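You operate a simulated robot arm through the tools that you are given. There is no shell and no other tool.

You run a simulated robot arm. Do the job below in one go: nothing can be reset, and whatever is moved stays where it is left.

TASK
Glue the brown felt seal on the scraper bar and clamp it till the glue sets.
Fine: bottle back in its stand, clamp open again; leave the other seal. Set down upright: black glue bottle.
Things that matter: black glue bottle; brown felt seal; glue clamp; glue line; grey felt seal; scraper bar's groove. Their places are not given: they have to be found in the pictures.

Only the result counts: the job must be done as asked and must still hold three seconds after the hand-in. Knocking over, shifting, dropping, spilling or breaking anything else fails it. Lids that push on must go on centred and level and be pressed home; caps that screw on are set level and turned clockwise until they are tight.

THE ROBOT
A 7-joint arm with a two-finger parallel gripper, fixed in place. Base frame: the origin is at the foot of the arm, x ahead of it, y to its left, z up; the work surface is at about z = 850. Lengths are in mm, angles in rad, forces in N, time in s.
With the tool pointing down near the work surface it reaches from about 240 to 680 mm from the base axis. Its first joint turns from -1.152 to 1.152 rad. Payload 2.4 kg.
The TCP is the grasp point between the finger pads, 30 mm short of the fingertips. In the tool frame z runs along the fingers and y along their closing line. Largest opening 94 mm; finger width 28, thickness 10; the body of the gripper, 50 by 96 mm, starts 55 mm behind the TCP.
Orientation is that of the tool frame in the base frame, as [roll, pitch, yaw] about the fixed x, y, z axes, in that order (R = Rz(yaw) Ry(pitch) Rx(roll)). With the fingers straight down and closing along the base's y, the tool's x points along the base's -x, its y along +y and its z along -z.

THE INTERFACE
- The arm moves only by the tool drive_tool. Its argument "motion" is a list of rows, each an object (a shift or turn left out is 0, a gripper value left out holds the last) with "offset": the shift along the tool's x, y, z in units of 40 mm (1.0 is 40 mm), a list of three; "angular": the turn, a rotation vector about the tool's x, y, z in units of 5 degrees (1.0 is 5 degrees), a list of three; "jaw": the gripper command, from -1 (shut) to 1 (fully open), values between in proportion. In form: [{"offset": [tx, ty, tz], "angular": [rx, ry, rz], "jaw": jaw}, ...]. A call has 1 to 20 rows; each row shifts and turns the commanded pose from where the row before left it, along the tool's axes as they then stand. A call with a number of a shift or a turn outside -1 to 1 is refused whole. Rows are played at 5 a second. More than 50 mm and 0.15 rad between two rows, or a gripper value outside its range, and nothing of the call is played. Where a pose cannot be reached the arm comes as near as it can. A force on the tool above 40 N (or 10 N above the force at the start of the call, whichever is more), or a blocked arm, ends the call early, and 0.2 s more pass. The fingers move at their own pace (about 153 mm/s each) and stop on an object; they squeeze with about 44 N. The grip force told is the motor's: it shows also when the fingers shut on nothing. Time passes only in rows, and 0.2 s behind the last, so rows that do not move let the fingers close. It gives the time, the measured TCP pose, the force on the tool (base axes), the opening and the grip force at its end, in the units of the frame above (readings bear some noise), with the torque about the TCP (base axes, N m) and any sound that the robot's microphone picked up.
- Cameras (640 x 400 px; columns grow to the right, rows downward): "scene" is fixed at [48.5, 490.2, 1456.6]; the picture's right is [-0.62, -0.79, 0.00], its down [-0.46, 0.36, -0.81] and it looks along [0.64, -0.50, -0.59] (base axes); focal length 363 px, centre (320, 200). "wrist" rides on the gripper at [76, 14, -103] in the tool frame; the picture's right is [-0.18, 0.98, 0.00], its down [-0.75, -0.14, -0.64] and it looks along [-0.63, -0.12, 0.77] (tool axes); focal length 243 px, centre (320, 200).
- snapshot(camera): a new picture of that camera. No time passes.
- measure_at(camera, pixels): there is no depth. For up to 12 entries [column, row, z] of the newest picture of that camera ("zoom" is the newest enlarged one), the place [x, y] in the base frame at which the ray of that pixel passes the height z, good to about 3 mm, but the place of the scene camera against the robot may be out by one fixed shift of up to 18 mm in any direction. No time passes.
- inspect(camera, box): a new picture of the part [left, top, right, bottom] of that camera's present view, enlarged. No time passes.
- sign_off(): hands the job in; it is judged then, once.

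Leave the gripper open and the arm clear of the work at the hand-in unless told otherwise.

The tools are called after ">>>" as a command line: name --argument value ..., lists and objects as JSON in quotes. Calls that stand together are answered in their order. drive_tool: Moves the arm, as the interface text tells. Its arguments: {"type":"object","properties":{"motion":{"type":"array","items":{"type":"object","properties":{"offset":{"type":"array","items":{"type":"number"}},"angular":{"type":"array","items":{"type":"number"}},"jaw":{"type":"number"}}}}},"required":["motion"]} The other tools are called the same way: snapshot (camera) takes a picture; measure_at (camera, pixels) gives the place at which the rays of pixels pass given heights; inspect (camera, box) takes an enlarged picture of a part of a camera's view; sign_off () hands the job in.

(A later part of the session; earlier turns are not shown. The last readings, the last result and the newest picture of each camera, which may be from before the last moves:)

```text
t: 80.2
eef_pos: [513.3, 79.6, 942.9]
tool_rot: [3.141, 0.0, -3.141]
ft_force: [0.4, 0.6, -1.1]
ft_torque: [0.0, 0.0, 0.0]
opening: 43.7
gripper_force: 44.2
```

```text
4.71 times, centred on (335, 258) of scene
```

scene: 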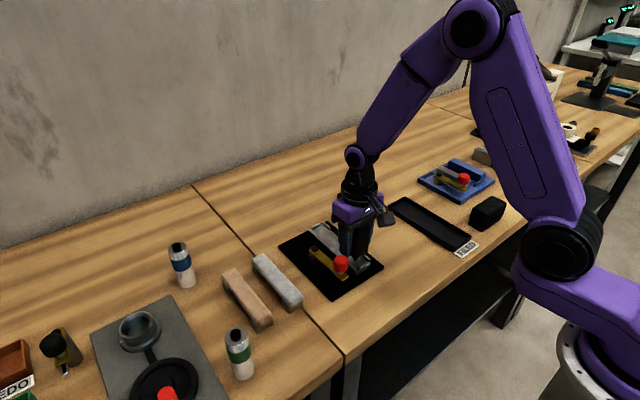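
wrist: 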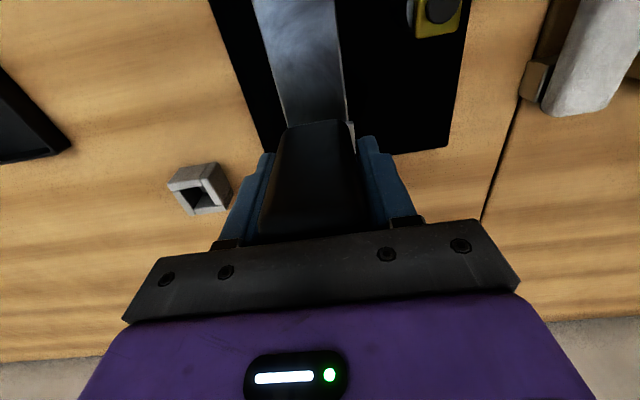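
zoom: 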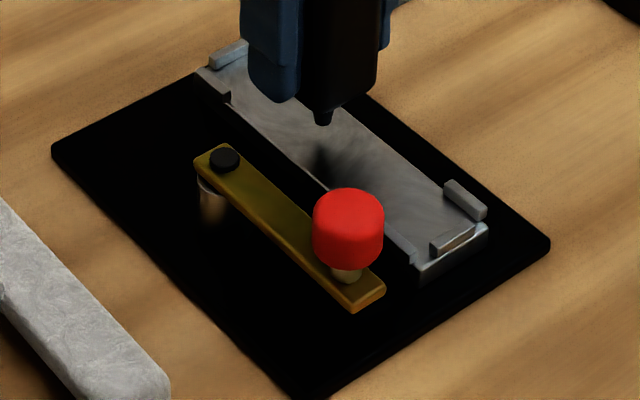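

The black plate with the tabbed bar is clearly the right place. Earlier zooms suggest the nozzle went visually below the bar surface before I felt contact, so I descend step by step at mid-bar, where I can see it well.

>>> drive_tool --motion '[{"offset": [0, 0, 0.1]}, {"offset": [0, 0, 0.08]}, {}]'

>>> inspect --camera "scene" --box '[326, 226, 350, 244]'

>>> drive_tool --motion '[{"offset": [0, 0, 0.025]}, {}]'

>>> inspect --camera "scene" --box '[326, 226, 350, 244]'

>>> drive_tool --motion '[{"offset": [0, 0, 0.025]}, {}]'

>>> inspect --camera "scene" --box '[326, 226, 350, 244]'

```text
t: 81.0
eef_pos: [513.9, 79.3, 936.8]
tool_rot: [-3.141, -0.001, 3.141]
ft_force: [0.6, 0.0, -1.4]
ft_torque: [-0.01, -0.04, 0.0]
opening: 43.7
gripper_force: 44.5
```

```text
16.00 times, centred on (338, 235) of scene
```

zoom: 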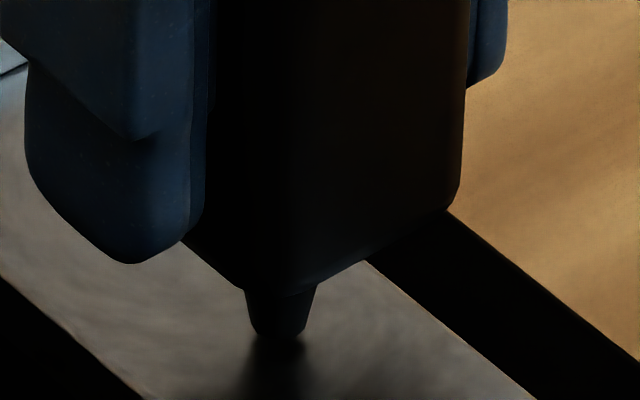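

```text
t: 81.6
eef_pos: [514.2, 80.5, 935.3]
tool_rot: [3.142, -0.001, -3.141]
ft_force: [0.8, -0.4, -1.2]
ft_torque: [-0.01, -0.02, 0.02]
opening: 43.9
gripper_force: 44.1
```

```text
16.00 times, centred on (338, 235) of scene
```

zoom: 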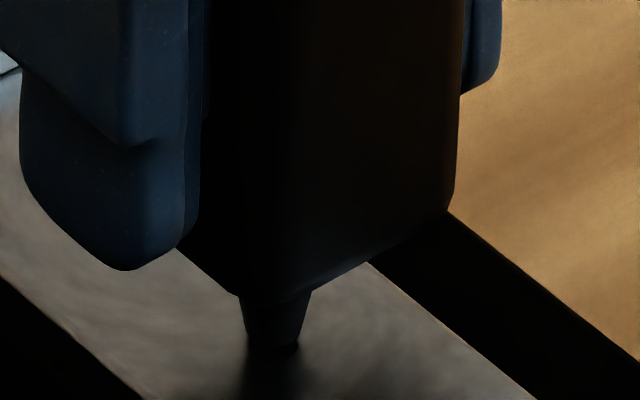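

```text
t: 82.2
eef_pos: [514.0, 78.7, 933.8]
tool_rot: [-3.14, -0.001, -3.141]
ft_force: [-1.1, 0.5, 1.6]
ft_torque: [-0.03, 0.06, 0.03]
opening: 43.7
gripper_force: 43.9
```

```text
16.00 times, centred on (338, 235) of scene
```

zoom: 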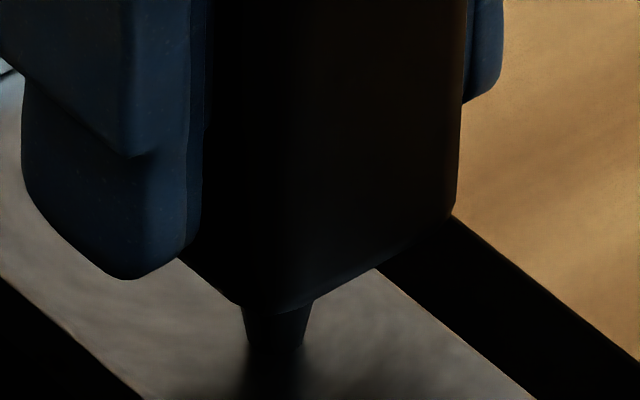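

Contact begins just under the visible surface, so there is no deep recess. I raise about 2.5 mm and test faster strokes (40 mm/s, then 80 mm/s) in +x, where the wrist camera can see the trail.

>>> drive_tool --motion '[{"offset": [0, 0, -0.065]}, {"offset": [0.2, 0, 0]}, {"offset": [0.2, 0, 0]}, {"offset": [0.2, 0, 0]}, {"offset": [0.2, 0, 0]}, {"offset": [0.2, 0, 0]}, {"offset": [0.2, 0, 0]}, {"offset": [0.2, 0, 0]}, {"offset": [0.2, 0, 0]}, {"offset": [-0.4, 0, 0]}, {"offset": [-0.4, 0, 0]}, {"offset": [-0.4, 0, 0]}, {"offset": [-0.4, 0, 0]}, {"offset": [-0.4, 0, 0]}, {"offset": [-0.4, 0, 0]}, {}]'

>>> inspect --camera "wrist" --box '[260, 0, 380, 130]'

```text
t: 85.6
eef_pos: [544.8, 81.4, 934.3]
tool_rot: [3.141, -0.001, -3.141]
ft_force: [0.2, -0.3, -1.4]
ft_torque: [0.01, -0.01, 0.0]
opening: 44.2
gripper_force: 43.8
```

```text
3.08 times, centred on (320, 65) of wrist
```

zoom: 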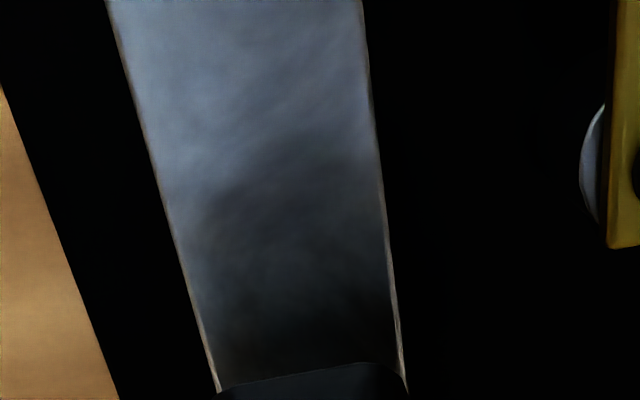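

Still nothing visible. I go back up to the pose of my very first bar picture, (570,81,992), for a like-for-like comparison of the surface.

>>> drive_tool --motion '[{"offset": [0, 0, -0.7]}, {"offset": [-0.6, 0, -0.7]}, {"offset": [0, 0, -0.03]}, {}]'

>>> inspect --camera "wrist" --box '[220, 0, 420, 130]'

>>> inspect --camera "scene" --box '[300, 206, 390, 276]'

```text
t: 86.6
eef_pos: [568.0, 77.9, 992.7]
tool_rot: [3.141, 0.0, -3.141]
ft_force: [0.1, -0.1, -1.0]
ft_torque: [-0.03, 0.02, 0.01]
opening: 43.8
gripper_force: 44.0
```

```text
3.08 times, centred on (320, 65) of wrist
```

zoom: 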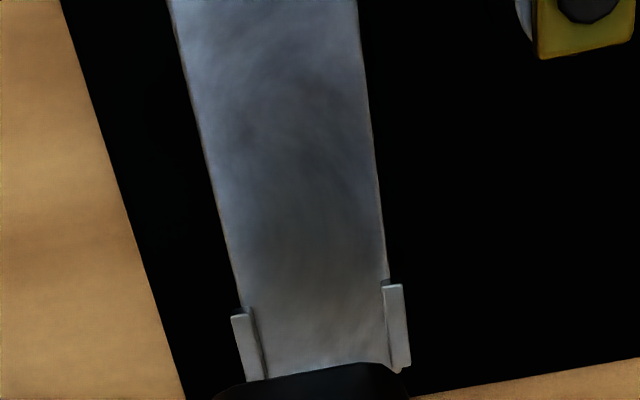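

```text
5.71 times, centred on (345, 241) of scene
```

zoom: 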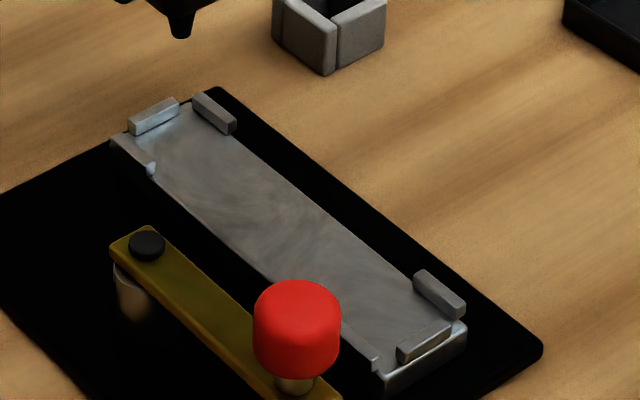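

The surface is unchanged. The only state I haven't tested cleanly is a light hold followed by a deliberate squeeze while hovering. I go to mid-bar at about 3 mm height, relax partly, then squeeze, reading the forces.

>>> drive_tool --motion '[{"offset": [0.9, 0.03, 0]}, {"offset": [0.75, 0, 0.6]}, {"offset": [0, 0, 0.75]}, {}]'

>>> drive_tool --motion '[{"jaw": -0.09}, {}, {}]'

>>> inspect --camera "scene" --box '[326, 226, 350, 244]'

```text
t: 87.6
eef_pos: [505.0, 80.2, 937.4]
tool_rot: [-3.142, 0.001, 3.141]
ft_force: [0.2, -0.8, -1.5]
ft_torque: [0.01, 0.01, -0.03]
opening: 43.9
gripper_force: 44.1
```

```text
t: 88.4
eef_pos: [505.2, 79.3, 938.7]
tool_rot: [3.141, 0.002, -3.14]
ft_force: [-0.5, 0.6, -1.2]
ft_torque: [0.01, -0.03, 0.02]
opening: 43.9
gripper_force: 43.9
```

```text
16.00 times, centred on (338, 235) of scene
```

zoom: 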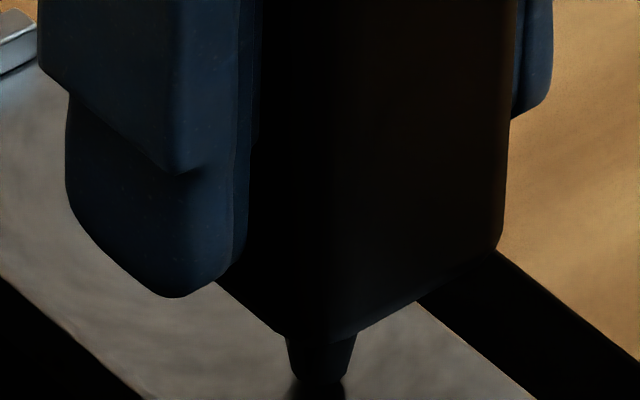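

The grip is effectively on/off. What I haven't yet done is one complete end-to-end stroke at low height; my passes stopped short of one end or the other. I go to the near end now and will run a full stroke to the far end.

>>> drive_tool --motion '[{"offset": [0, 0, -0.02], "jaw": -1}, {"offset": [0.2, 0, 0]}, {"offset": [0.2, 0, 0]}, {"offset": [0.2, 0, 0]}, {"offset": [0.2, 0, 0]}, {"offset": [0.2, 0, 0]}, {"offset": [0.2, 0, 0]}, {"offset": [0.2, 0, 0]}, {"offset": [0.2, 0, 0]}, {"offset": [0.2, 0, 0]}, {"offset": [0.05, 0, 0]}, {}]'

>>> inspect --camera "scene" --box '[340, 235, 376, 261]'

>>> inspect --camera "wrist" --box '[260, 40, 380, 130]'

```text
t: 91.0
eef_pos: [428.7, 80.7, 940.6]
tool_rot: [-3.141, 0.004, 3.141]
ft_force: [5.5, 2.7, 1.6]
ft_torque: [0.1, -0.32, -0.01]
opening: 43.8
gripper_force: 44.1
```

```text
15.38 times, centred on (358, 248) of scene
```

zoom: 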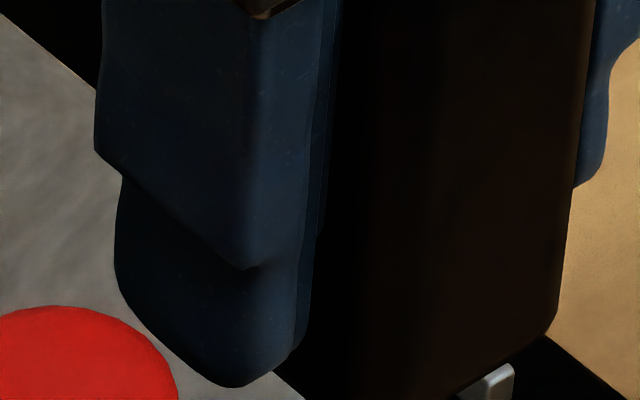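

```text
4.44 times, centred on (320, 85) of wrist
```

zoom: 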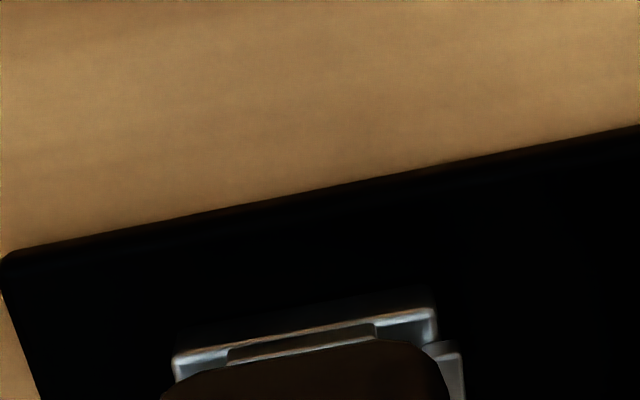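

The nozzle touches the near end tab, so this is the very end. I back off 3 mm and check the gap.

>>> drive_tool --motion '[{"offset": [-0.09, 0, 0]}, {}]'

>>> inspect --camera "scene" --box '[342, 244, 378, 270]'

```text
t: 91.6
eef_pos: [432.3, 80.3, 938.9]
tool_rot: [3.141, -0.002, -3.14]
ft_force: [-0.6, 0.2, -1.0]
ft_torque: [-0.01, 0.05, -0.03]
opening: 43.8
gripper_force: 44.2
```

```text
15.38 times, centred on (360, 257) of scene
```

zoom: 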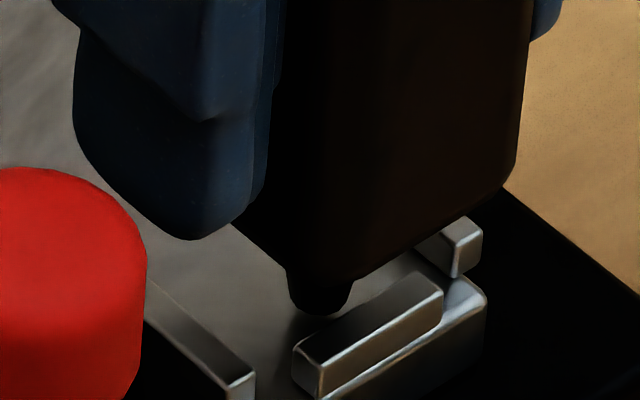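

Now I run the full stroke: lower 1.5 mm, pause, then sweep about 141 mm in +x without lifting, in two consecutive calls.

>>> drive_tool --motion '[{"offset": [0, -0.02, 0.04]}, {}, {"offset": [-0.1, 0, 0]}, {"offset": [-0.1, 0, 0]}, {"offset": [-0.1, 0, 0]}, {"offset": [-0.1, 0, 0]}, {"offset": [-0.1, 0, 0]}, {"offset": [-0.1, 0, 0]}, {"offset": [-0.1, 0, 0]}, {"offset": [-0.1, 0, 0]}, {"offset": [-0.1, 0, 0]}, {"offset": [-0.1, 0, 0]}, {"offset": [-0.1, 0, 0]}, {"offset": [-0.1, 0, 0]}, {"offset": [-0.1, 0, 0]}, {"offset": [-0.1, 0, 0]}, {"offset": [-0.1, 0, 0]}, {"offset": [-0.1, 0, 0]}, {"offset": [-0.1, 0, 0]}, {"offset": [-0.1, 0, 0]}]'

>>> inspect --camera "wrist" --box '[260, 0, 380, 130]'

>>> inspect --camera "scene" --box '[326, 226, 376, 262]'

```text
t: 95.8
eef_pos: [505.6, 80.8, 939.7]
tool_rot: [3.142, 0.0, -3.14]
ft_force: [0.1, 0.0, -1.6]
ft_torque: [0.0, 0.0, 0.03]
opening: 44.1
gripper_force: 44.0
```

```text
3.08 times, centred on (320, 65) of wrist
```

zoom: 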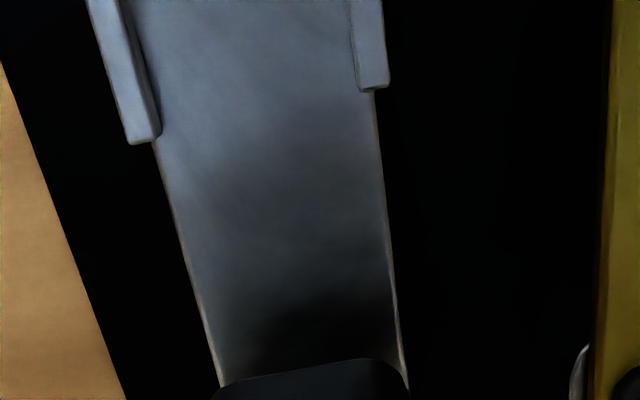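

```text
11.11 times, centred on (351, 244) of scene
```

zoom: 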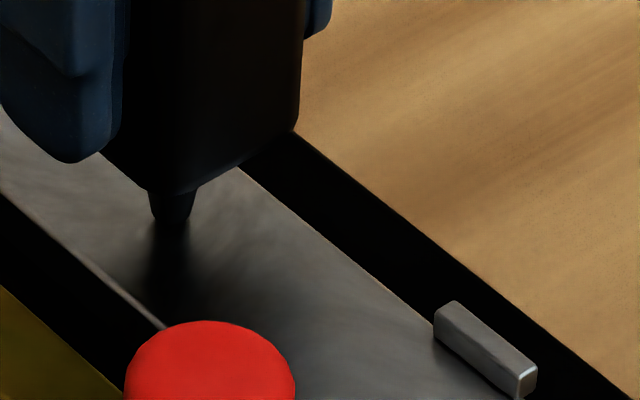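

>>> drive_tool --motion '[{"offset": [-0.1, 0, 0]}, {"offset": [-0.1, 0, 0]}, {"offset": [-0.1, 0, 0]}, {"offset": [-0.1, 0, 0]}, {"offset": [-0.1, 0, 0]}, {"offset": [-0.1, 0, 0]}, {"offset": [-0.1, 0, 0]}, {"offset": [-0.1, 0, 0]}, {"offset": [-0.1, 0, 0]}, {"offset": [-0.1, 0, 0]}, {"offset": [-0.1, 0, 0]}, {"offset": [-0.1, 0, 0]}, {"offset": [-0.1, 0, 0]}, {"offset": [-0.1, 0, 0]}, {"offset": [-0.1, 0, 0]}, {"offset": [-0.1, 0, 0]}, {"offset": [-0.08, 0, 0]}, {}]'

>>> inspect --camera "wrist" --box '[260, 0, 380, 130]'

>>> inspect --camera "scene" --box '[300, 206, 390, 276]'

```text
t: 99.6
eef_pos: [572.1, 79.6, 939.1]
tool_rot: [-3.141, -0.001, -3.14]
ft_force: [-0.5, 0.1, -1.2]
ft_torque: [0.01, -0.01, -0.01]
opening: 43.6
gripper_force: 43.6
```

```text
3.08 times, centred on (320, 65) of wrist
```

zoom: 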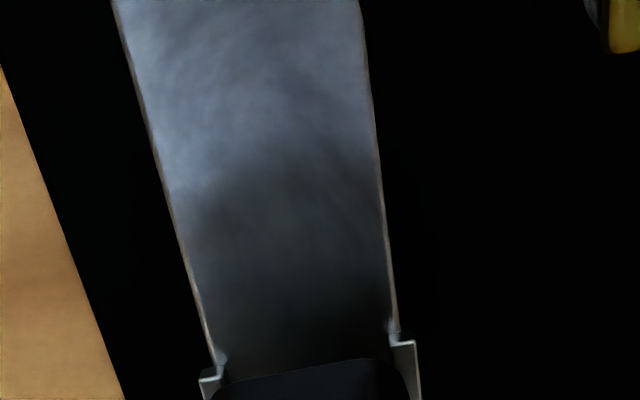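

```text
5.71 times, centred on (345, 241) of scene
```

zoom: 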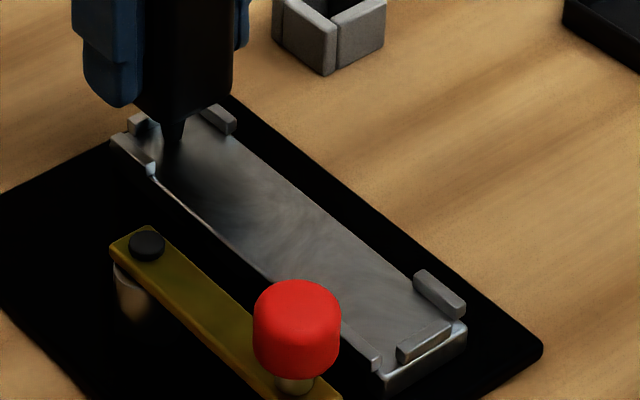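

Still no glue. I zoom in on the other black object near the FILED tray and on the bottle itself, for details I may have missed.

>>> inspect --camera "scene" --box '[455, 185, 520, 240]'

>>> inspect --camera "scene" --box '[300, 180, 350, 235]'

>>> inspect --camera "scene" --box '[30, 310, 130, 400]'

>>> snapshot --camera "scene"

```text
7.27 times, centred on (488, 212) of scene
```

zoom: 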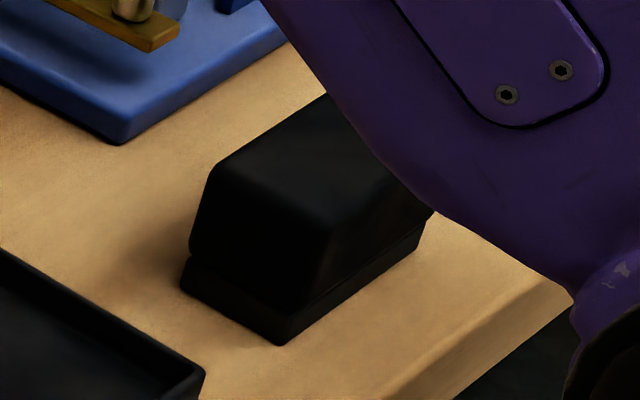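

```text
7.27 times, centred on (325, 208) of scene
```

zoom: 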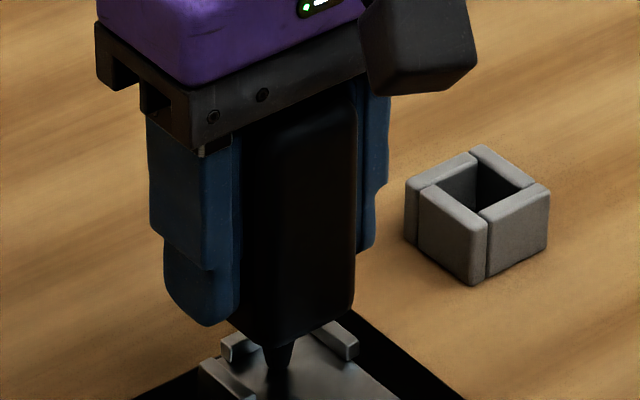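

```text
4.44 times, centred on (80, 355) of scene
```

zoom: 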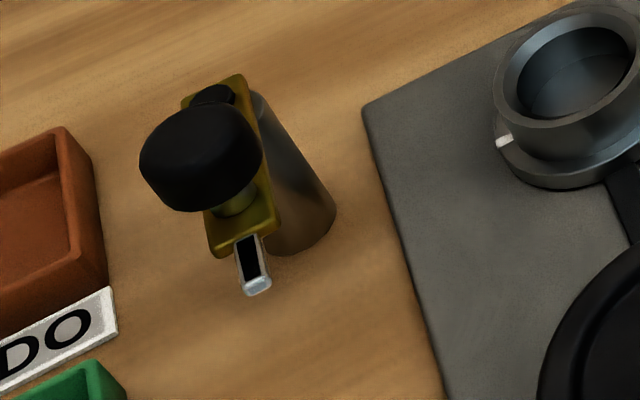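

```text
taken
```

scene: 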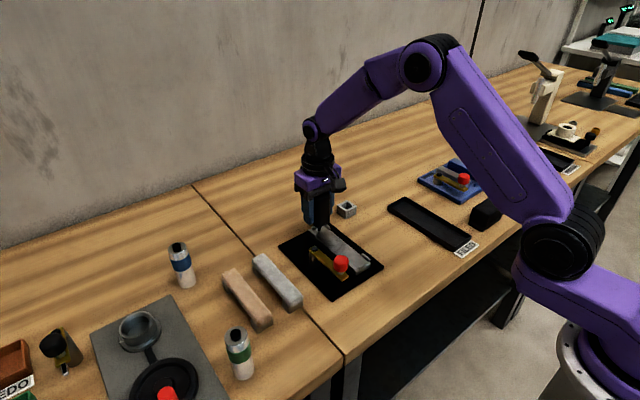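

The nozzle's collision end was felt about 3.4 mm after the drawn tip met the drawn surface. So the true groove floor may lie lower than it looks, and most of my passes may have been too high. I now feel for the floor here, then run one full pass just above it.

>>> drive_tool --motion '[{"offset": [0, 0, 0.03]}, {"offset": [0, 0, 0.03]}, {}]'

>>> drive_tool --motion '[{"offset": [0, 0, 0.02]}, {}]'

>>> drive_tool --motion '[{"offset": [0, 0, 0.02]}, {}]'

```text
t: 100.4
eef_pos: [571.6, 81.5, 936.8]
tool_rot: [-3.142, 0.001, 3.141]
ft_force: [0.2, 0.3, -1.3]
ft_torque: [-0.02, 0.03, 0.02]
opening: 44.1
gripper_force: 44.2
```

```text
t: 101.0
eef_pos: [572.7, 78.9, 936.8]
tool_rot: [3.14, 0.001, -3.141]
ft_force: [-2.6, 1.1, 9.1]
ft_torque: [0.09, 0.17, 0.0]
opening: 43.8
gripper_force: 44.3
```

```text
t: 101.6
eef_pos: [573.3, 78.8, 937.2]
tool_rot: [3.141, 0.006, -3.141]
ft_force: [-5.2, 1.0, 31.1]
ft_torque: [0.08, 0.44, 0.0]
opening: 44.0
gripper_force: 43.8
```

The floor is found. I rise to about 0.8 mm above it and sweep the full length in -x at 12 mm/s.

>>> drive_tool --motion '[{"offset": [0, 0, -0.05]}, {}, {"offset": [0.06, 0, 0]}, {"offset": [0.06, 0, 0]}, {"offset": [0.06, 0, 0]}, {"offset": [0.06, 0, 0]}, {"offset": [0.06, 0, 0]}, {"offset": [0.06, 0, 0]}, {"offset": [0.06, 0, 0]}, {"offset": [0.06, 0, 0]}, {"offset": [0.06, 0, 0]}, {"offset": [0.06, 0, 0]}, {"offset": [0.06, 0, 0]}, {"offset": [0.06, 0, 0]}, {"offset": [0.06, 0, 0]}, {"offset": [0.06, 0, 0]}, {"offset": [0.06, 0, 0]}, {"offset": [0.06, 0, 0]}, {"offset": [0.06, 0, 0]}, {"offset": [0.06, 0, 0]}]'

>>> inspect --camera "scene" --box '[310, 216, 360, 252]'

```text
t: 105.8
eef_pos: [529.1, 80.8, 937.3]
tool_rot: [-3.141, 0.001, 3.141]
ft_force: [0.0, 0.7, -0.5]
ft_torque: [0.0, -0.01, 0.0]
opening: 43.8
gripper_force: 44.1
```

```text
11.11 times, centred on (335, 234) of scene
```

zoom: 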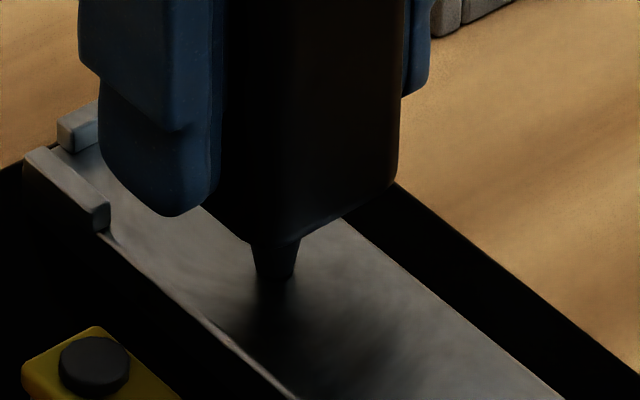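

>>> drive_tool --motion '[{"offset": [0.06, 0, 0]}, {"offset": [0.06, 0, 0]}, {"offset": [0.06, 0, 0]}, {"offset": [0.06, 0, 0]}, {"offset": [0.06, 0, 0]}, {"offset": [0.06, 0, 0]}, {"offset": [0.06, 0, 0]}, {"offset": [0.06, 0, 0]}, {"offset": [0.06, 0, 0]}, {"offset": [0.06, 0, 0]}, {"offset": [0.06, 0, 0]}, {"offset": [0.06, 0, 0]}, {"offset": [0.06, 0, 0]}, {"offset": [0.06, 0, 0]}, {"offset": [0.06, 0, 0]}, {"offset": [0.06, 0, 0]}, {"offset": [0.06, 0, 0]}, {"offset": [0.06, 0, 0]}, {"offset": [0.06, 0, 0]}, {"offset": [0.06, 0, 0]}]'

>>> drive_tool --motion '[{"offset": [0.06, 0, 0]}, {"offset": [0.06, 0, 0]}, {"offset": [0.06, 0, 0]}, {"offset": [0.06, 0, 0]}, {"offset": [0.06, 0, 0]}, {"offset": [0.06, 0, 0]}, {"offset": [0.06, 0, 0]}, {"offset": [0.06, 0, 0]}, {"offset": [0.06, 0, 0]}, {"offset": [0.06, 0, 0]}, {"offset": [0.06, 0, 0]}, {"offset": [0.06, 0, 0]}, {"offset": [0.06, 0, 0]}, {"offset": [0.06, 0, 0]}, {"offset": [0.06, 0, 0]}, {"offset": [0.06, 0, 0]}, {"offset": [0.06, 0, 0]}, {"offset": [0.06, 0, 0]}, {"offset": [0.06, 0, 0]}, {}]'

>>> inspect --camera "scene" --box '[310, 216, 380, 266]'

```text
t: 110.0
eef_pos: [480.5, 80.9, 936.5]
tool_rot: [-3.141, 0.001, 3.141]
ft_force: [-0.4, 0.6, -1.3]
ft_torque: [-0.03, -0.04, 0.0]
opening: 43.9
gripper_force: 43.7
```

```text
t: 114.2
eef_pos: [436.6, 80.2, 936.8]
tool_rot: [3.141, 0.001, -3.141]
ft_force: [-0.3, -0.1, -0.8]
ft_torque: [0.04, 0.01, 0.01]
opening: 43.8
gripper_force: 43.9
```

```text
8.00 times, centred on (345, 241) of scene
```

zoom: 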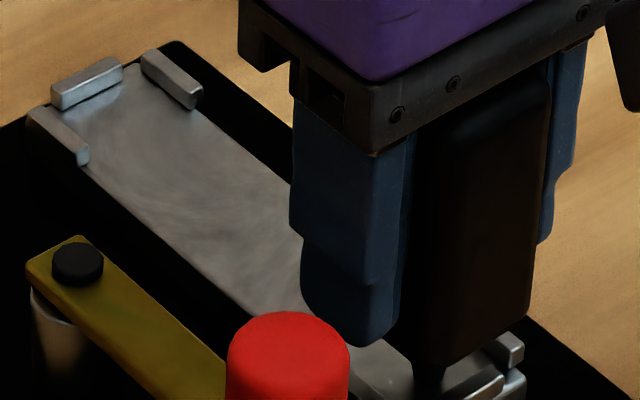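

Nothing visible even just above the floor. I now try short squeeze pulses (relax 0.2 s, then squeeze) while moving slowly in +x, where the wrist camera sees the trail. The bottle can only drop 0.8 mm.

>>> drive_tool --motion '[{"offset": [0, 0, -0.02]}, {"offset": [-0.1, 0, 0]}, {"offset": [-0.1, 0, 0]}, {"jaw": -0.075}, {"jaw": -1}, {"offset": [-0.1, 0, 0]}, {"offset": [-0.1, 0, 0]}, {"jaw": -0.075}, {"jaw": -1}, {"offset": [-0.1, 0, 0]}, {"offset": [-0.1, 0, 0]}, {"jaw": -0.075}, {"jaw": -1}, {"offset": [-0.1, 0, 0]}, {"offset": [-0.1, 0, 0]}, {"offset": [-0.1, 0, 0]}, {"offset": [-0.1, 0, 0]}, {"offset": [-0.1, 0, 0]}, {"offset": [-0.1, 0, 0]}, {}]'

>>> inspect --camera "wrist" --box '[260, 0, 380, 130]'

>>> inspect --camera "scene" --box '[330, 230, 380, 266]'

```text
t: 118.4
eef_pos: [482.8, 80.6, 938.7]
tool_rot: [3.141, -0.001, 3.141]
ft_force: [0.1, -0.1, 0.7]
ft_torque: [-0.01, -0.02, 0.01]
opening: 43.9
gripper_force: 44.3
```

```text
3.08 times, centred on (320, 65) of wrist
```

zoom: 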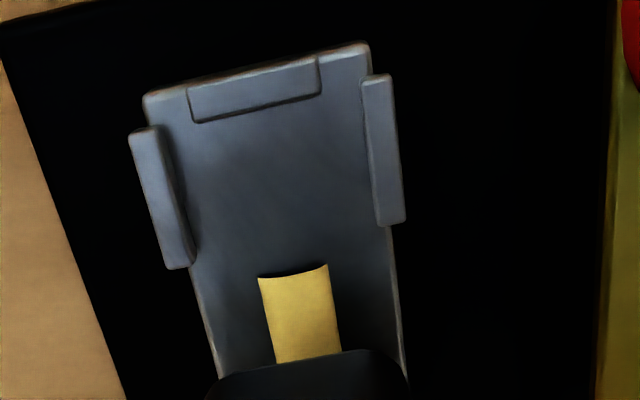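

```text
11.11 times, centred on (355, 248) of scene
```

zoom: 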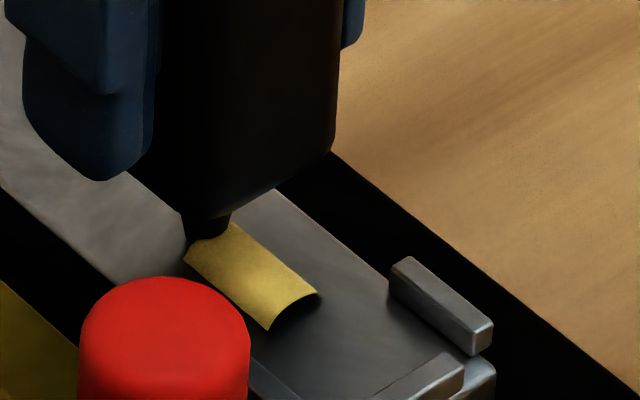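

Glue at last: a yellow bead runs behind the tip, starting around TCP x≈455. Squeeze pulses start the flow. I continue sweeping in +x without changing anything, and check that the bead continues.

>>> drive_tool --motion '[{"offset": [-0.1, 0, 0]}, {"offset": [-0.1, 0, 0]}, {"offset": [-0.1, 0, 0]}, {"offset": [-0.1, 0, 0]}, {"offset": [-0.1, 0, 0]}, {}]'

>>> inspect --camera "wrist" --box '[260, 0, 380, 130]'

>>> inspect --camera "scene" --box '[326, 226, 376, 262]'

```text
t: 119.8
eef_pos: [502.3, 80.4, 938.4]
tool_rot: [-3.141, 0.0, 3.14]
ft_force: [0.3, 0.2, 0.8]
ft_torque: [-0.01, -0.02, -0.03]
opening: 43.9
gripper_force: 44.4
```

```text
3.08 times, centred on (320, 65) of wrist
```

zoom: 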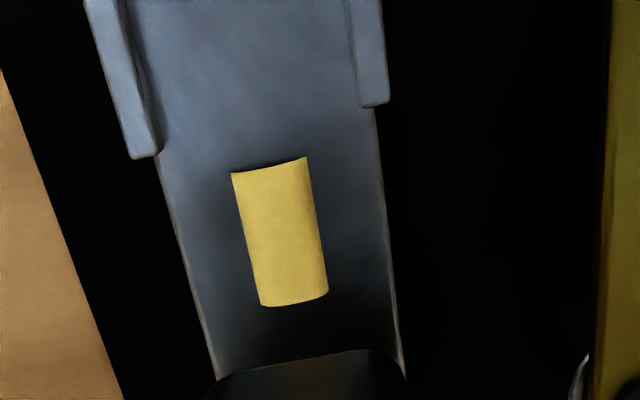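

```text
11.11 times, centred on (351, 244) of scene
```

zoom: 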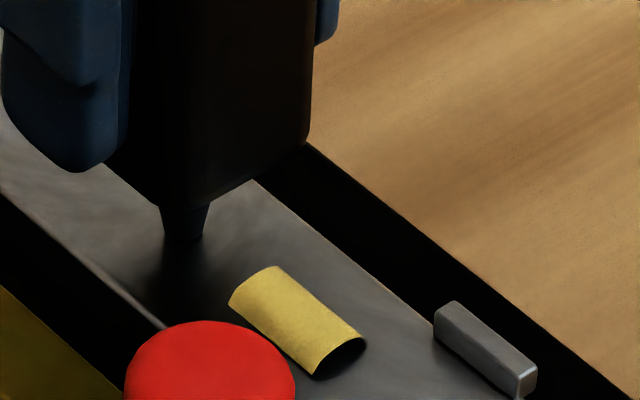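

The bead stopped about 1 s after the last pulse, so each relax-and-squeeze gives a short flow. I go back to the end of the bead (TCP≈476) and continue with regular pulses every 8 mm.

>>> drive_tool --motion '[{"offset": [0.2, 0, -0.04]}, {"offset": [0.2, 0, 0]}, {"offset": [0.25, 0, 0]}, {"offset": [0, 0, 0.04]}, {"jaw": -0.075}, {"jaw": -1}, {"offset": [-0.1, 0, 0]}, {"offset": [-0.1, 0, 0]}, {"jaw": -0.075}, {"jaw": -1}, {"offset": [-0.1, 0, 0]}, {"offset": [-0.1, 0, 0]}, {"jaw": -0.075}, {"jaw": -1}, {"offset": [-0.1, 0, 0]}, {"offset": [-0.1, 0, 0]}, {"jaw": -0.075}, {"jaw": -1}, {"offset": [-0.1, 0, 0]}, {"offset": [-0.1, 0, 0]}]'

>>> inspect --camera "wrist" --box '[260, 0, 380, 130]'

>>> inspect --camera "scene" --box '[326, 226, 376, 262]'

```text
t: 124.0
eef_pos: [509.1, 81.6, 939.6]
tool_rot: [-3.142, 0.001, 3.141]
ft_force: [-8.9, 1.0, 26.3]
ft_torque: [0.11, 0.68, 0.01]
opening: 43.8
gripper_force: 43.4
```

```text
3.08 times, centred on (320, 65) of wrist
```

zoom: 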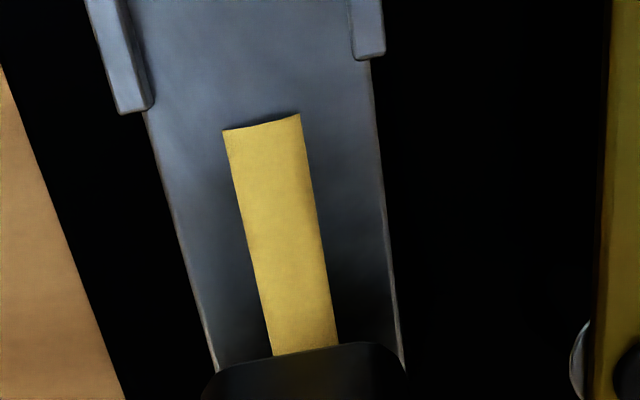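

```text
11.11 times, centred on (351, 244) of scene
```

zoom: 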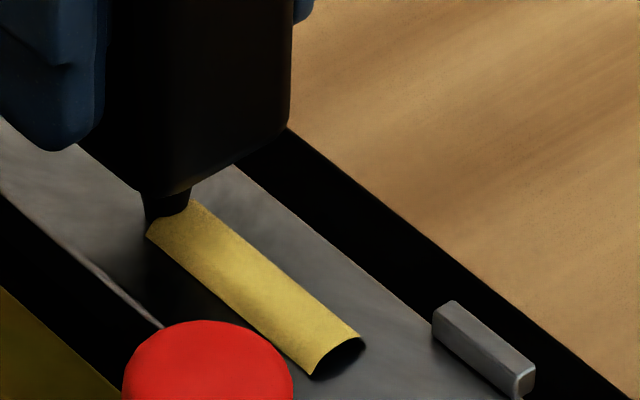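

The bead now continues right up to the tip. The contact force has crept up to 26 N from dragging, so I relieve it with a small raise and continue with pulses.

>>> drive_tool --motion '[{"offset": [0, 0, -0.03]}, {"jaw": -0.075}, {"jaw": -1}, {"offset": [-0.1, 0, -0.005]}, {"offset": [-0.1, 0, 0]}, {"jaw": -0.075}, {"jaw": -1}, {"offset": [-0.1, 0, -0.005]}, {"offset": [-0.1, 0, 0]}, {"jaw": -0.075}, {"jaw": -1}, {"offset": [-0.1, 0, -0.005]}, {"offset": [-0.1, 0, 0]}, {"jaw": -0.075}, {"jaw": -1}, {"offset": [-0.1, 0, -0.005]}, {"offset": [-0.1, 0, 0]}]'

>>> inspect --camera "wrist" --box '[240, 0, 400, 130]'

>>> inspect --camera "scene" --box '[300, 196, 380, 262]'

```text
t: 127.6
eef_pos: [542.8, 80.5, 938.9]
tool_rot: [3.141, 0.001, 3.141]
ft_force: [0.8, -0.2, -1.0]
ft_torque: [-0.03, 0.0, -0.01]
opening: 43.8
gripper_force: 44.1
```

```text
3.08 times, centred on (320, 65) of wrist
```

zoom: 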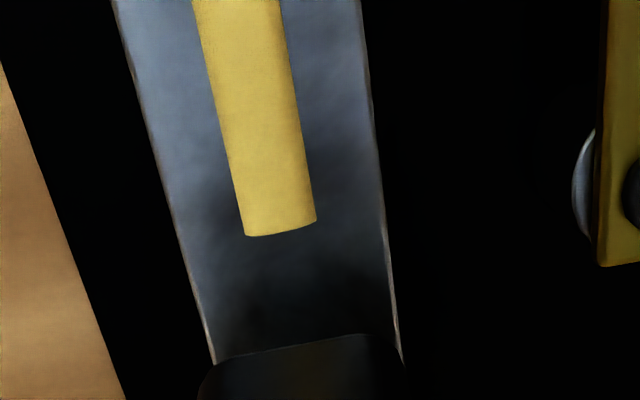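

```text
6.06 times, centred on (340, 229) of scene
```

zoom: 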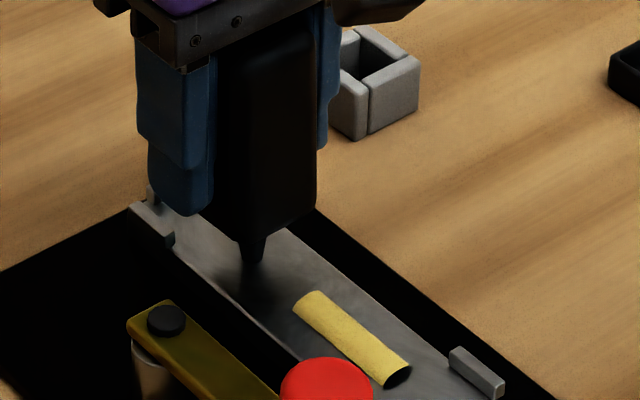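

This stretch laid nothing, because the tip was not touching (force -1 N). So it takes both: tip contact with the groove and squeeze pulses. I go back to the bead's end (TCP≈507) and lower to light contact.

>>> drive_tool --motion '[{"offset": [0.3, 0, 0]}, {"offset": [0.3, 0, 0]}, {"offset": [0.3, 0, 0]}, {"offset": [0, 0, 0.02]}, {}]'

>>> drive_tool --motion '[{"offset": [0, 0, 0.015]}, {}]'

```text
t: 128.8
eef_pos: [505.5, 82.9, 939.5]
tool_rot: [-3.141, 0.001, 3.141]
ft_force: [1.0, 0.8, 16.6]
ft_torque: [0.07, 0.0, 0.03]
opening: 43.7
gripper_force: 44.0
```

```text
t: 129.4
eef_pos: [506.0, 80.5, 939.4]
tool_rot: [3.141, 0.002, 3.141]
ft_force: [-1.0, 4.5, 33.0]
ft_torque: [0.26, 0.26, -0.03]
opening: 43.8
gripper_force: 44.4
```

That is too firm (33 N). I ease up about 1 mm, then pulse and move, checking after two cycles.

>>> drive_tool --motion '[{"offset": [0, 0, -0.025]}, {"jaw": -0.075}, {"jaw": -1}, {"offset": [-0.1, 0, 0]}, {"offset": [-0.1, 0, 0]}, {"jaw": -0.075}, {"jaw": -1}, {"offset": [-0.1, 0, 0]}, {"offset": [-0.1, 0, 0]}]'

>>> inspect --camera "wrist" --box '[260, 0, 380, 130]'

```text
t: 131.4
eef_pos: [521.6, 80.5, 939.7]
tool_rot: [-3.141, 0.0, -3.14]
ft_force: [-2.3, 1.6, 5.5]
ft_torque: [0.06, 0.18, -0.02]
opening: 43.6
gripper_force: 43.8
```

```text
3.08 times, centred on (320, 65) of wrist
```

zoom: 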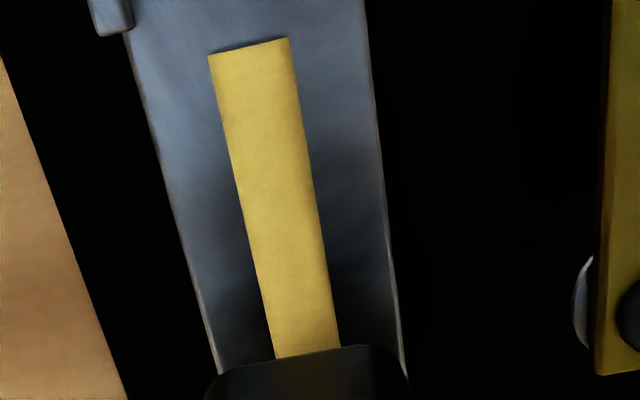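

The bead extends with light contact (5.5 N) plus pulses. I continue the same way.

>>> drive_tool --motion '[{"jaw": -0.075}, {"jaw": -1}, {"offset": [-0.1, 0, 0]}, {"offset": [-0.1, 0, 0]}, {"jaw": -0.075}, {"jaw": -1}, {"offset": [-0.1, 0, 0]}, {"offset": [-0.1, 0, 0]}, {"jaw": -0.075}, {"jaw": -1}, {"offset": [-0.1, 0, 0]}, {"offset": [-0.1, 0, 0]}]'

>>> inspect --camera "wrist" --box '[260, 0, 380, 130]'

```text
t: 134.0
eef_pos: [544.9, 80.6, 939.3]
tool_rot: [-3.141, -0.001, 3.141]
ft_force: [-1.3, 0.0, 2.5]
ft_torque: [0.07, 0.1, 0.01]
opening: 44.0
gripper_force: 43.9
```

```text
3.08 times, centred on (320, 65) of wrist
```

zoom: 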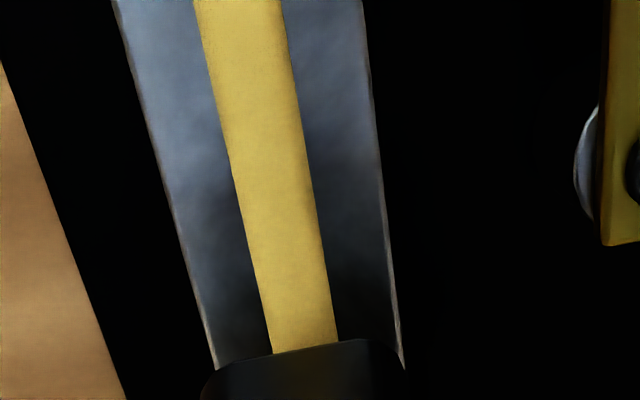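

Good. I carry on to the far end (about 32 mm more), with a tiny lowering to keep contact.

>>> drive_tool --motion '[{"offset": [0, 0, 0.005]}, {"jaw": -0.075}, {"jaw": -1}, {"offset": [-0.1, 0, 0]}, {"offset": [-0.1, 0, 0]}, {"jaw": -0.075}, {"jaw": -1}, {"offset": [-0.1, 0, 0]}, {"offset": [-0.1, 0, 0]}, {"jaw": -0.075}, {"jaw": -1}, {"offset": [-0.1, 0, 0]}, {"offset": [-0.1, 0, 0]}]'

>>> inspect --camera "wrist" --box '[260, 0, 380, 130]'

>>> inspect --camera "scene" --box '[300, 206, 350, 242]'

```text
t: 136.8
eef_pos: [570.3, 80.1, 937.7]
tool_rot: [-3.141, 0.0, -3.14]
ft_force: [0.0, -0.6, -0.3]
ft_torque: [0.02, -0.01, 0.02]
opening: 43.7
gripper_force: 43.9
```

```text
3.08 times, centred on (320, 65) of wrist
```

zoom: 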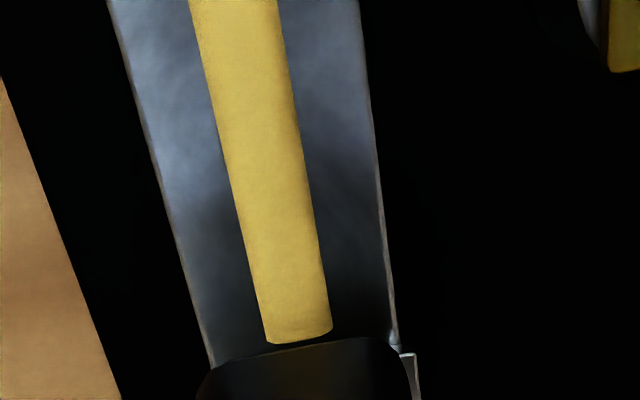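

```text
11.11 times, centred on (325, 224) of scene
```

zoom: 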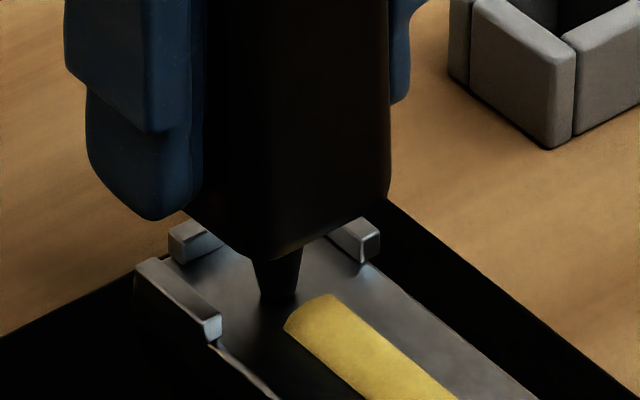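

Contact was lost near TCP≈556, where the bead ends (x≈550). I go back 15 mm, restore contact, and finish the far end.

>>> drive_tool --motion '[{"offset": [0.2, 0, 0]}, {"offset": [0.17, 0, 0]}, {"offset": [0, 0, 0.02]}, {}]'

>>> drive_tool --motion '[{"offset": [0, 0, 0.01]}, {}]'

```text
t: 137.8
eef_pos: [554.9, 80.2, 938.2]
tool_rot: [-3.141, 0.0, -3.141]
ft_force: [0.3, -0.7, -0.5]
ft_torque: [-0.03, 0.0, 0.01]
opening: 43.7
gripper_force: 44.2
```

```text
t: 138.4
eef_pos: [555.3, 81.5, 938.1]
tool_rot: [-3.141, 0.001, -3.141]
ft_force: [0.1, 1.5, -0.9]
ft_torque: [0.0, -0.02, -0.01]
opening: 43.8
gripper_force: 44.2
```

>>> drive_tool --motion '[{"offset": [0, 0, 0.015]}, {}]'

>>> drive_tool --motion '[{"offset": [0, 0, 0.015]}, {}]'

```text
t: 139.0
eef_pos: [552.9, 81.7, 937.3]
tool_rot: [-3.141, 0.0, 3.14]
ft_force: [-0.1, 0.4, -2.1]
ft_torque: [-0.01, -0.03, 0.03]
opening: 43.8
gripper_force: 43.6
```

```text
t: 139.6
eef_pos: [554.3, 80.5, 936.1]
tool_rot: [3.142, -0.001, 3.141]
ft_force: [-0.5, 1.0, 1.3]
ft_torque: [0.0, 0.05, 0.02]
opening: 43.8
gripper_force: 44.4
```

Light contact is back. I lower a touch more and run pulses to the far end.

>>> drive_tool --motion '[{"offset": [0, 0, 0.01]}, {"jaw": -0.075}, {"jaw": -1}, {"offset": [-0.1, 0, 0]}, {"offset": [-0.1, 0, 0]}, {"jaw": -0.075}, {"jaw": -1}, {"offset": [-0.1, 0, 0.005]}, {"offset": [-0.1, 0, 0]}]'

>>> inspect --camera "scene" --box '[300, 206, 350, 242]'

```text
t: 141.6
eef_pos: [571.4, 80.1, 936.9]
tool_rot: [3.141, -0.001, 3.141]
ft_force: [0.2, 0.2, -0.5]
ft_torque: [-0.01, -0.04, 0.0]
opening: 43.6
gripper_force: 43.8
```

```text
11.11 times, centred on (325, 224) of scene
```

zoom: 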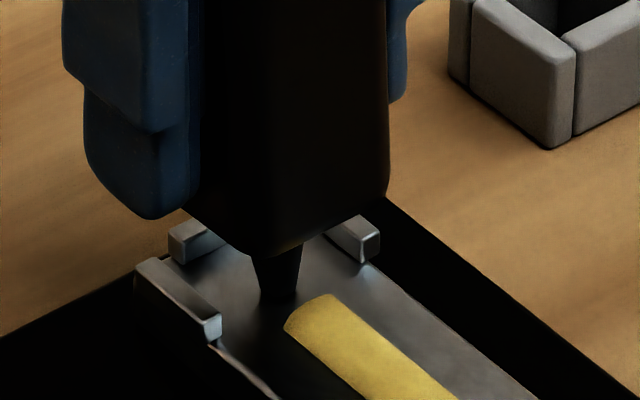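

The bead spans x≈449–550, which is symmetric about the groove's middle (about 499) and about 100 mm long. So the line may already be complete. To be sure, I retry beyond its end once with definite contact.

>>> drive_tool --motion '[{"offset": [0.2, 0, 0]}, {"offset": [0.15, 0, 0]}, {"offset": [0, 0, 0.02]}, {}]'

>>> drive_tool --motion '[{"offset": [0, 0, 0.015]}, {}]'

```text
t: 142.6
eef_pos: [557.4, 80.2, 936.3]
tool_rot: [3.141, 0.0, 3.14]
ft_force: [-3.3, -0.5, 8.9]
ft_torque: [-0.07, 0.26, -0.01]
opening: 43.9
gripper_force: 44.4
```

```text
t: 143.2
eef_pos: [558.6, 80.4, 936.1]
tool_rot: [-3.14, 0.001, -3.141]
ft_force: [1.2, 0.1, 6.4]
ft_torque: [0.0, -0.04, 0.03]
opening: 43.5
gripper_force: 44.1
```

>>> drive_tool --motion '[{"jaw": -0.075}, {"jaw": -1}, {"offset": [-0.1, 0, 0.004]}, {"offset": [-0.1, 0, 0]}, {}]'

>>> inspect --camera "scene" --box '[300, 206, 350, 242]'

```text
t: 144.4
eef_pos: [564.9, 78.0, 934.3]
tool_rot: [3.139, 0.001, 3.14]
ft_force: [1.0, 0.0, 0.0]
ft_torque: [0.02, -0.02, -0.01]
opening: 43.8
gripper_force: 44.1
```

```text
11.11 times, centred on (325, 224) of scene
```

zoom: 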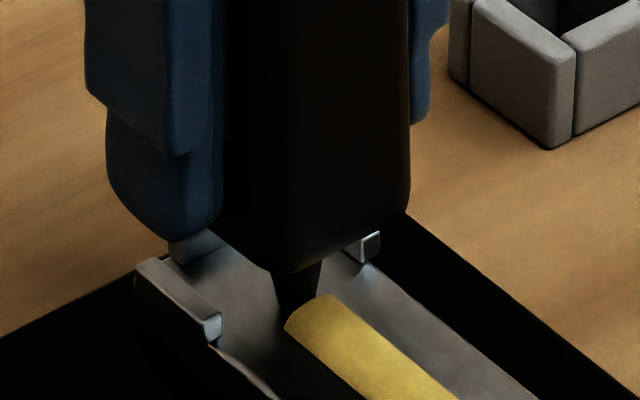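

Definite contact and a pulse beyond x=550 add nothing, so the line's end is there. I check the near end the same way, with gentle moves.

>>> drive_tool --motion '[{"offset": [0, 0, -0.1]}, {"offset": [0, 0, -0.1]}, {"offset": [0.2, 0, 0]}, {"offset": [0.4, 0, 0]}, {"offset": [0.4, 0, 0]}, {"offset": [0.4, 0, 0]}, {"offset": [0.4, 0, 0]}, {"offset": [0.4, 0, 0]}, {"offset": [0.4, 0, 0]}, {"offset": [0.3, 0, 0]}, {"offset": [0, 0, 0.1]}, {"offset": [0, 0, 0.06]}, {}]'

>>> drive_tool --motion '[{"offset": [0, 0, 0.02]}, {}]'

>>> drive_tool --motion '[{"offset": [0, 0, 0.015]}, {}]'

```text
t: 147.2
eef_pos: [448.8, 79.7, 936.9]
tool_rot: [3.141, 0.0, -3.141]
ft_force: [-0.3, -0.3, -0.7]
ft_torque: [0.01, 0.01, -0.02]
opening: 43.6
gripper_force: 43.9
```

```text
t: 147.8
eef_pos: [448.6, 80.4, 935.8]
tool_rot: [-3.14, 0.001, 3.141]
ft_force: [0.3, 0.1, -1.3]
ft_torque: [0.03, -0.02, 0.02]
opening: 43.8
gripper_force: 43.9
```

```text
t: 148.4
eef_pos: [449.3, 79.8, 935.6]
tool_rot: [-3.141, 0.0, -3.142]
ft_force: [-0.5, -0.4, -0.6]
ft_torque: [-0.01, 0.01, 0.03]
opening: 44.0
gripper_force: 44.4
```

>>> drive_tool --motion '[{"offset": [0, 0, 0.015]}, {}]'

>>> drive_tool --motion '[{"offset": [0, 0, 0.015]}, {}]'

```text
t: 149.0
eef_pos: [447.4, 79.0, 935.2]
tool_rot: [3.141, -0.001, 3.141]
ft_force: [0.0, -1.0, -1.5]
ft_torque: [0.0, -0.04, 0.02]
opening: 44.0
gripper_force: 44.1
```

```text
t: 149.6
eef_pos: [448.6, 79.4, 934.8]
tool_rot: [-3.141, 0.001, 3.141]
ft_force: [-1.4, 2.1, 5.3]
ft_torque: [0.08, 0.13, -0.02]
opening: 43.6
gripper_force: 43.4
```

>>> drive_tool --motion '[{"jaw": -0.075}, {"jaw": -1}, {"offset": [-0.1, 0, 0.004]}, {"offset": [-0.1, 0, 0]}, {"jaw": -0.075}, {"jaw": -1}, {"offset": [-0.1, 0, 0.004]}, {"offset": [-0.1, 0, 0]}, {}]'

>>> inspect --camera "wrist" --box '[260, 20, 380, 130]'

>>> inspect --camera "scene" --box '[330, 230, 380, 266]'

```text
t: 151.6
eef_pos: [465.2, 79.2, 933.9]
tool_rot: [3.141, 0.001, 3.14]
ft_force: [0.0, -0.2, 1.7]
ft_torque: [0.06, 0.03, -0.02]
opening: 43.9
gripper_force: 44.0
```

```text
3.64 times, centred on (320, 75) of wrist
```

zoom: 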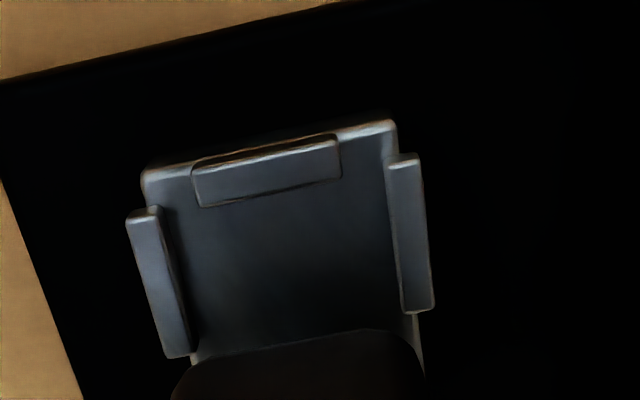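

```text
11.11 times, centred on (355, 248) of scene
```

zoom: 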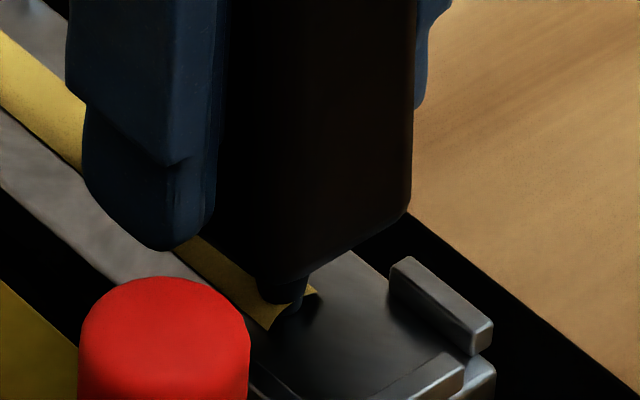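

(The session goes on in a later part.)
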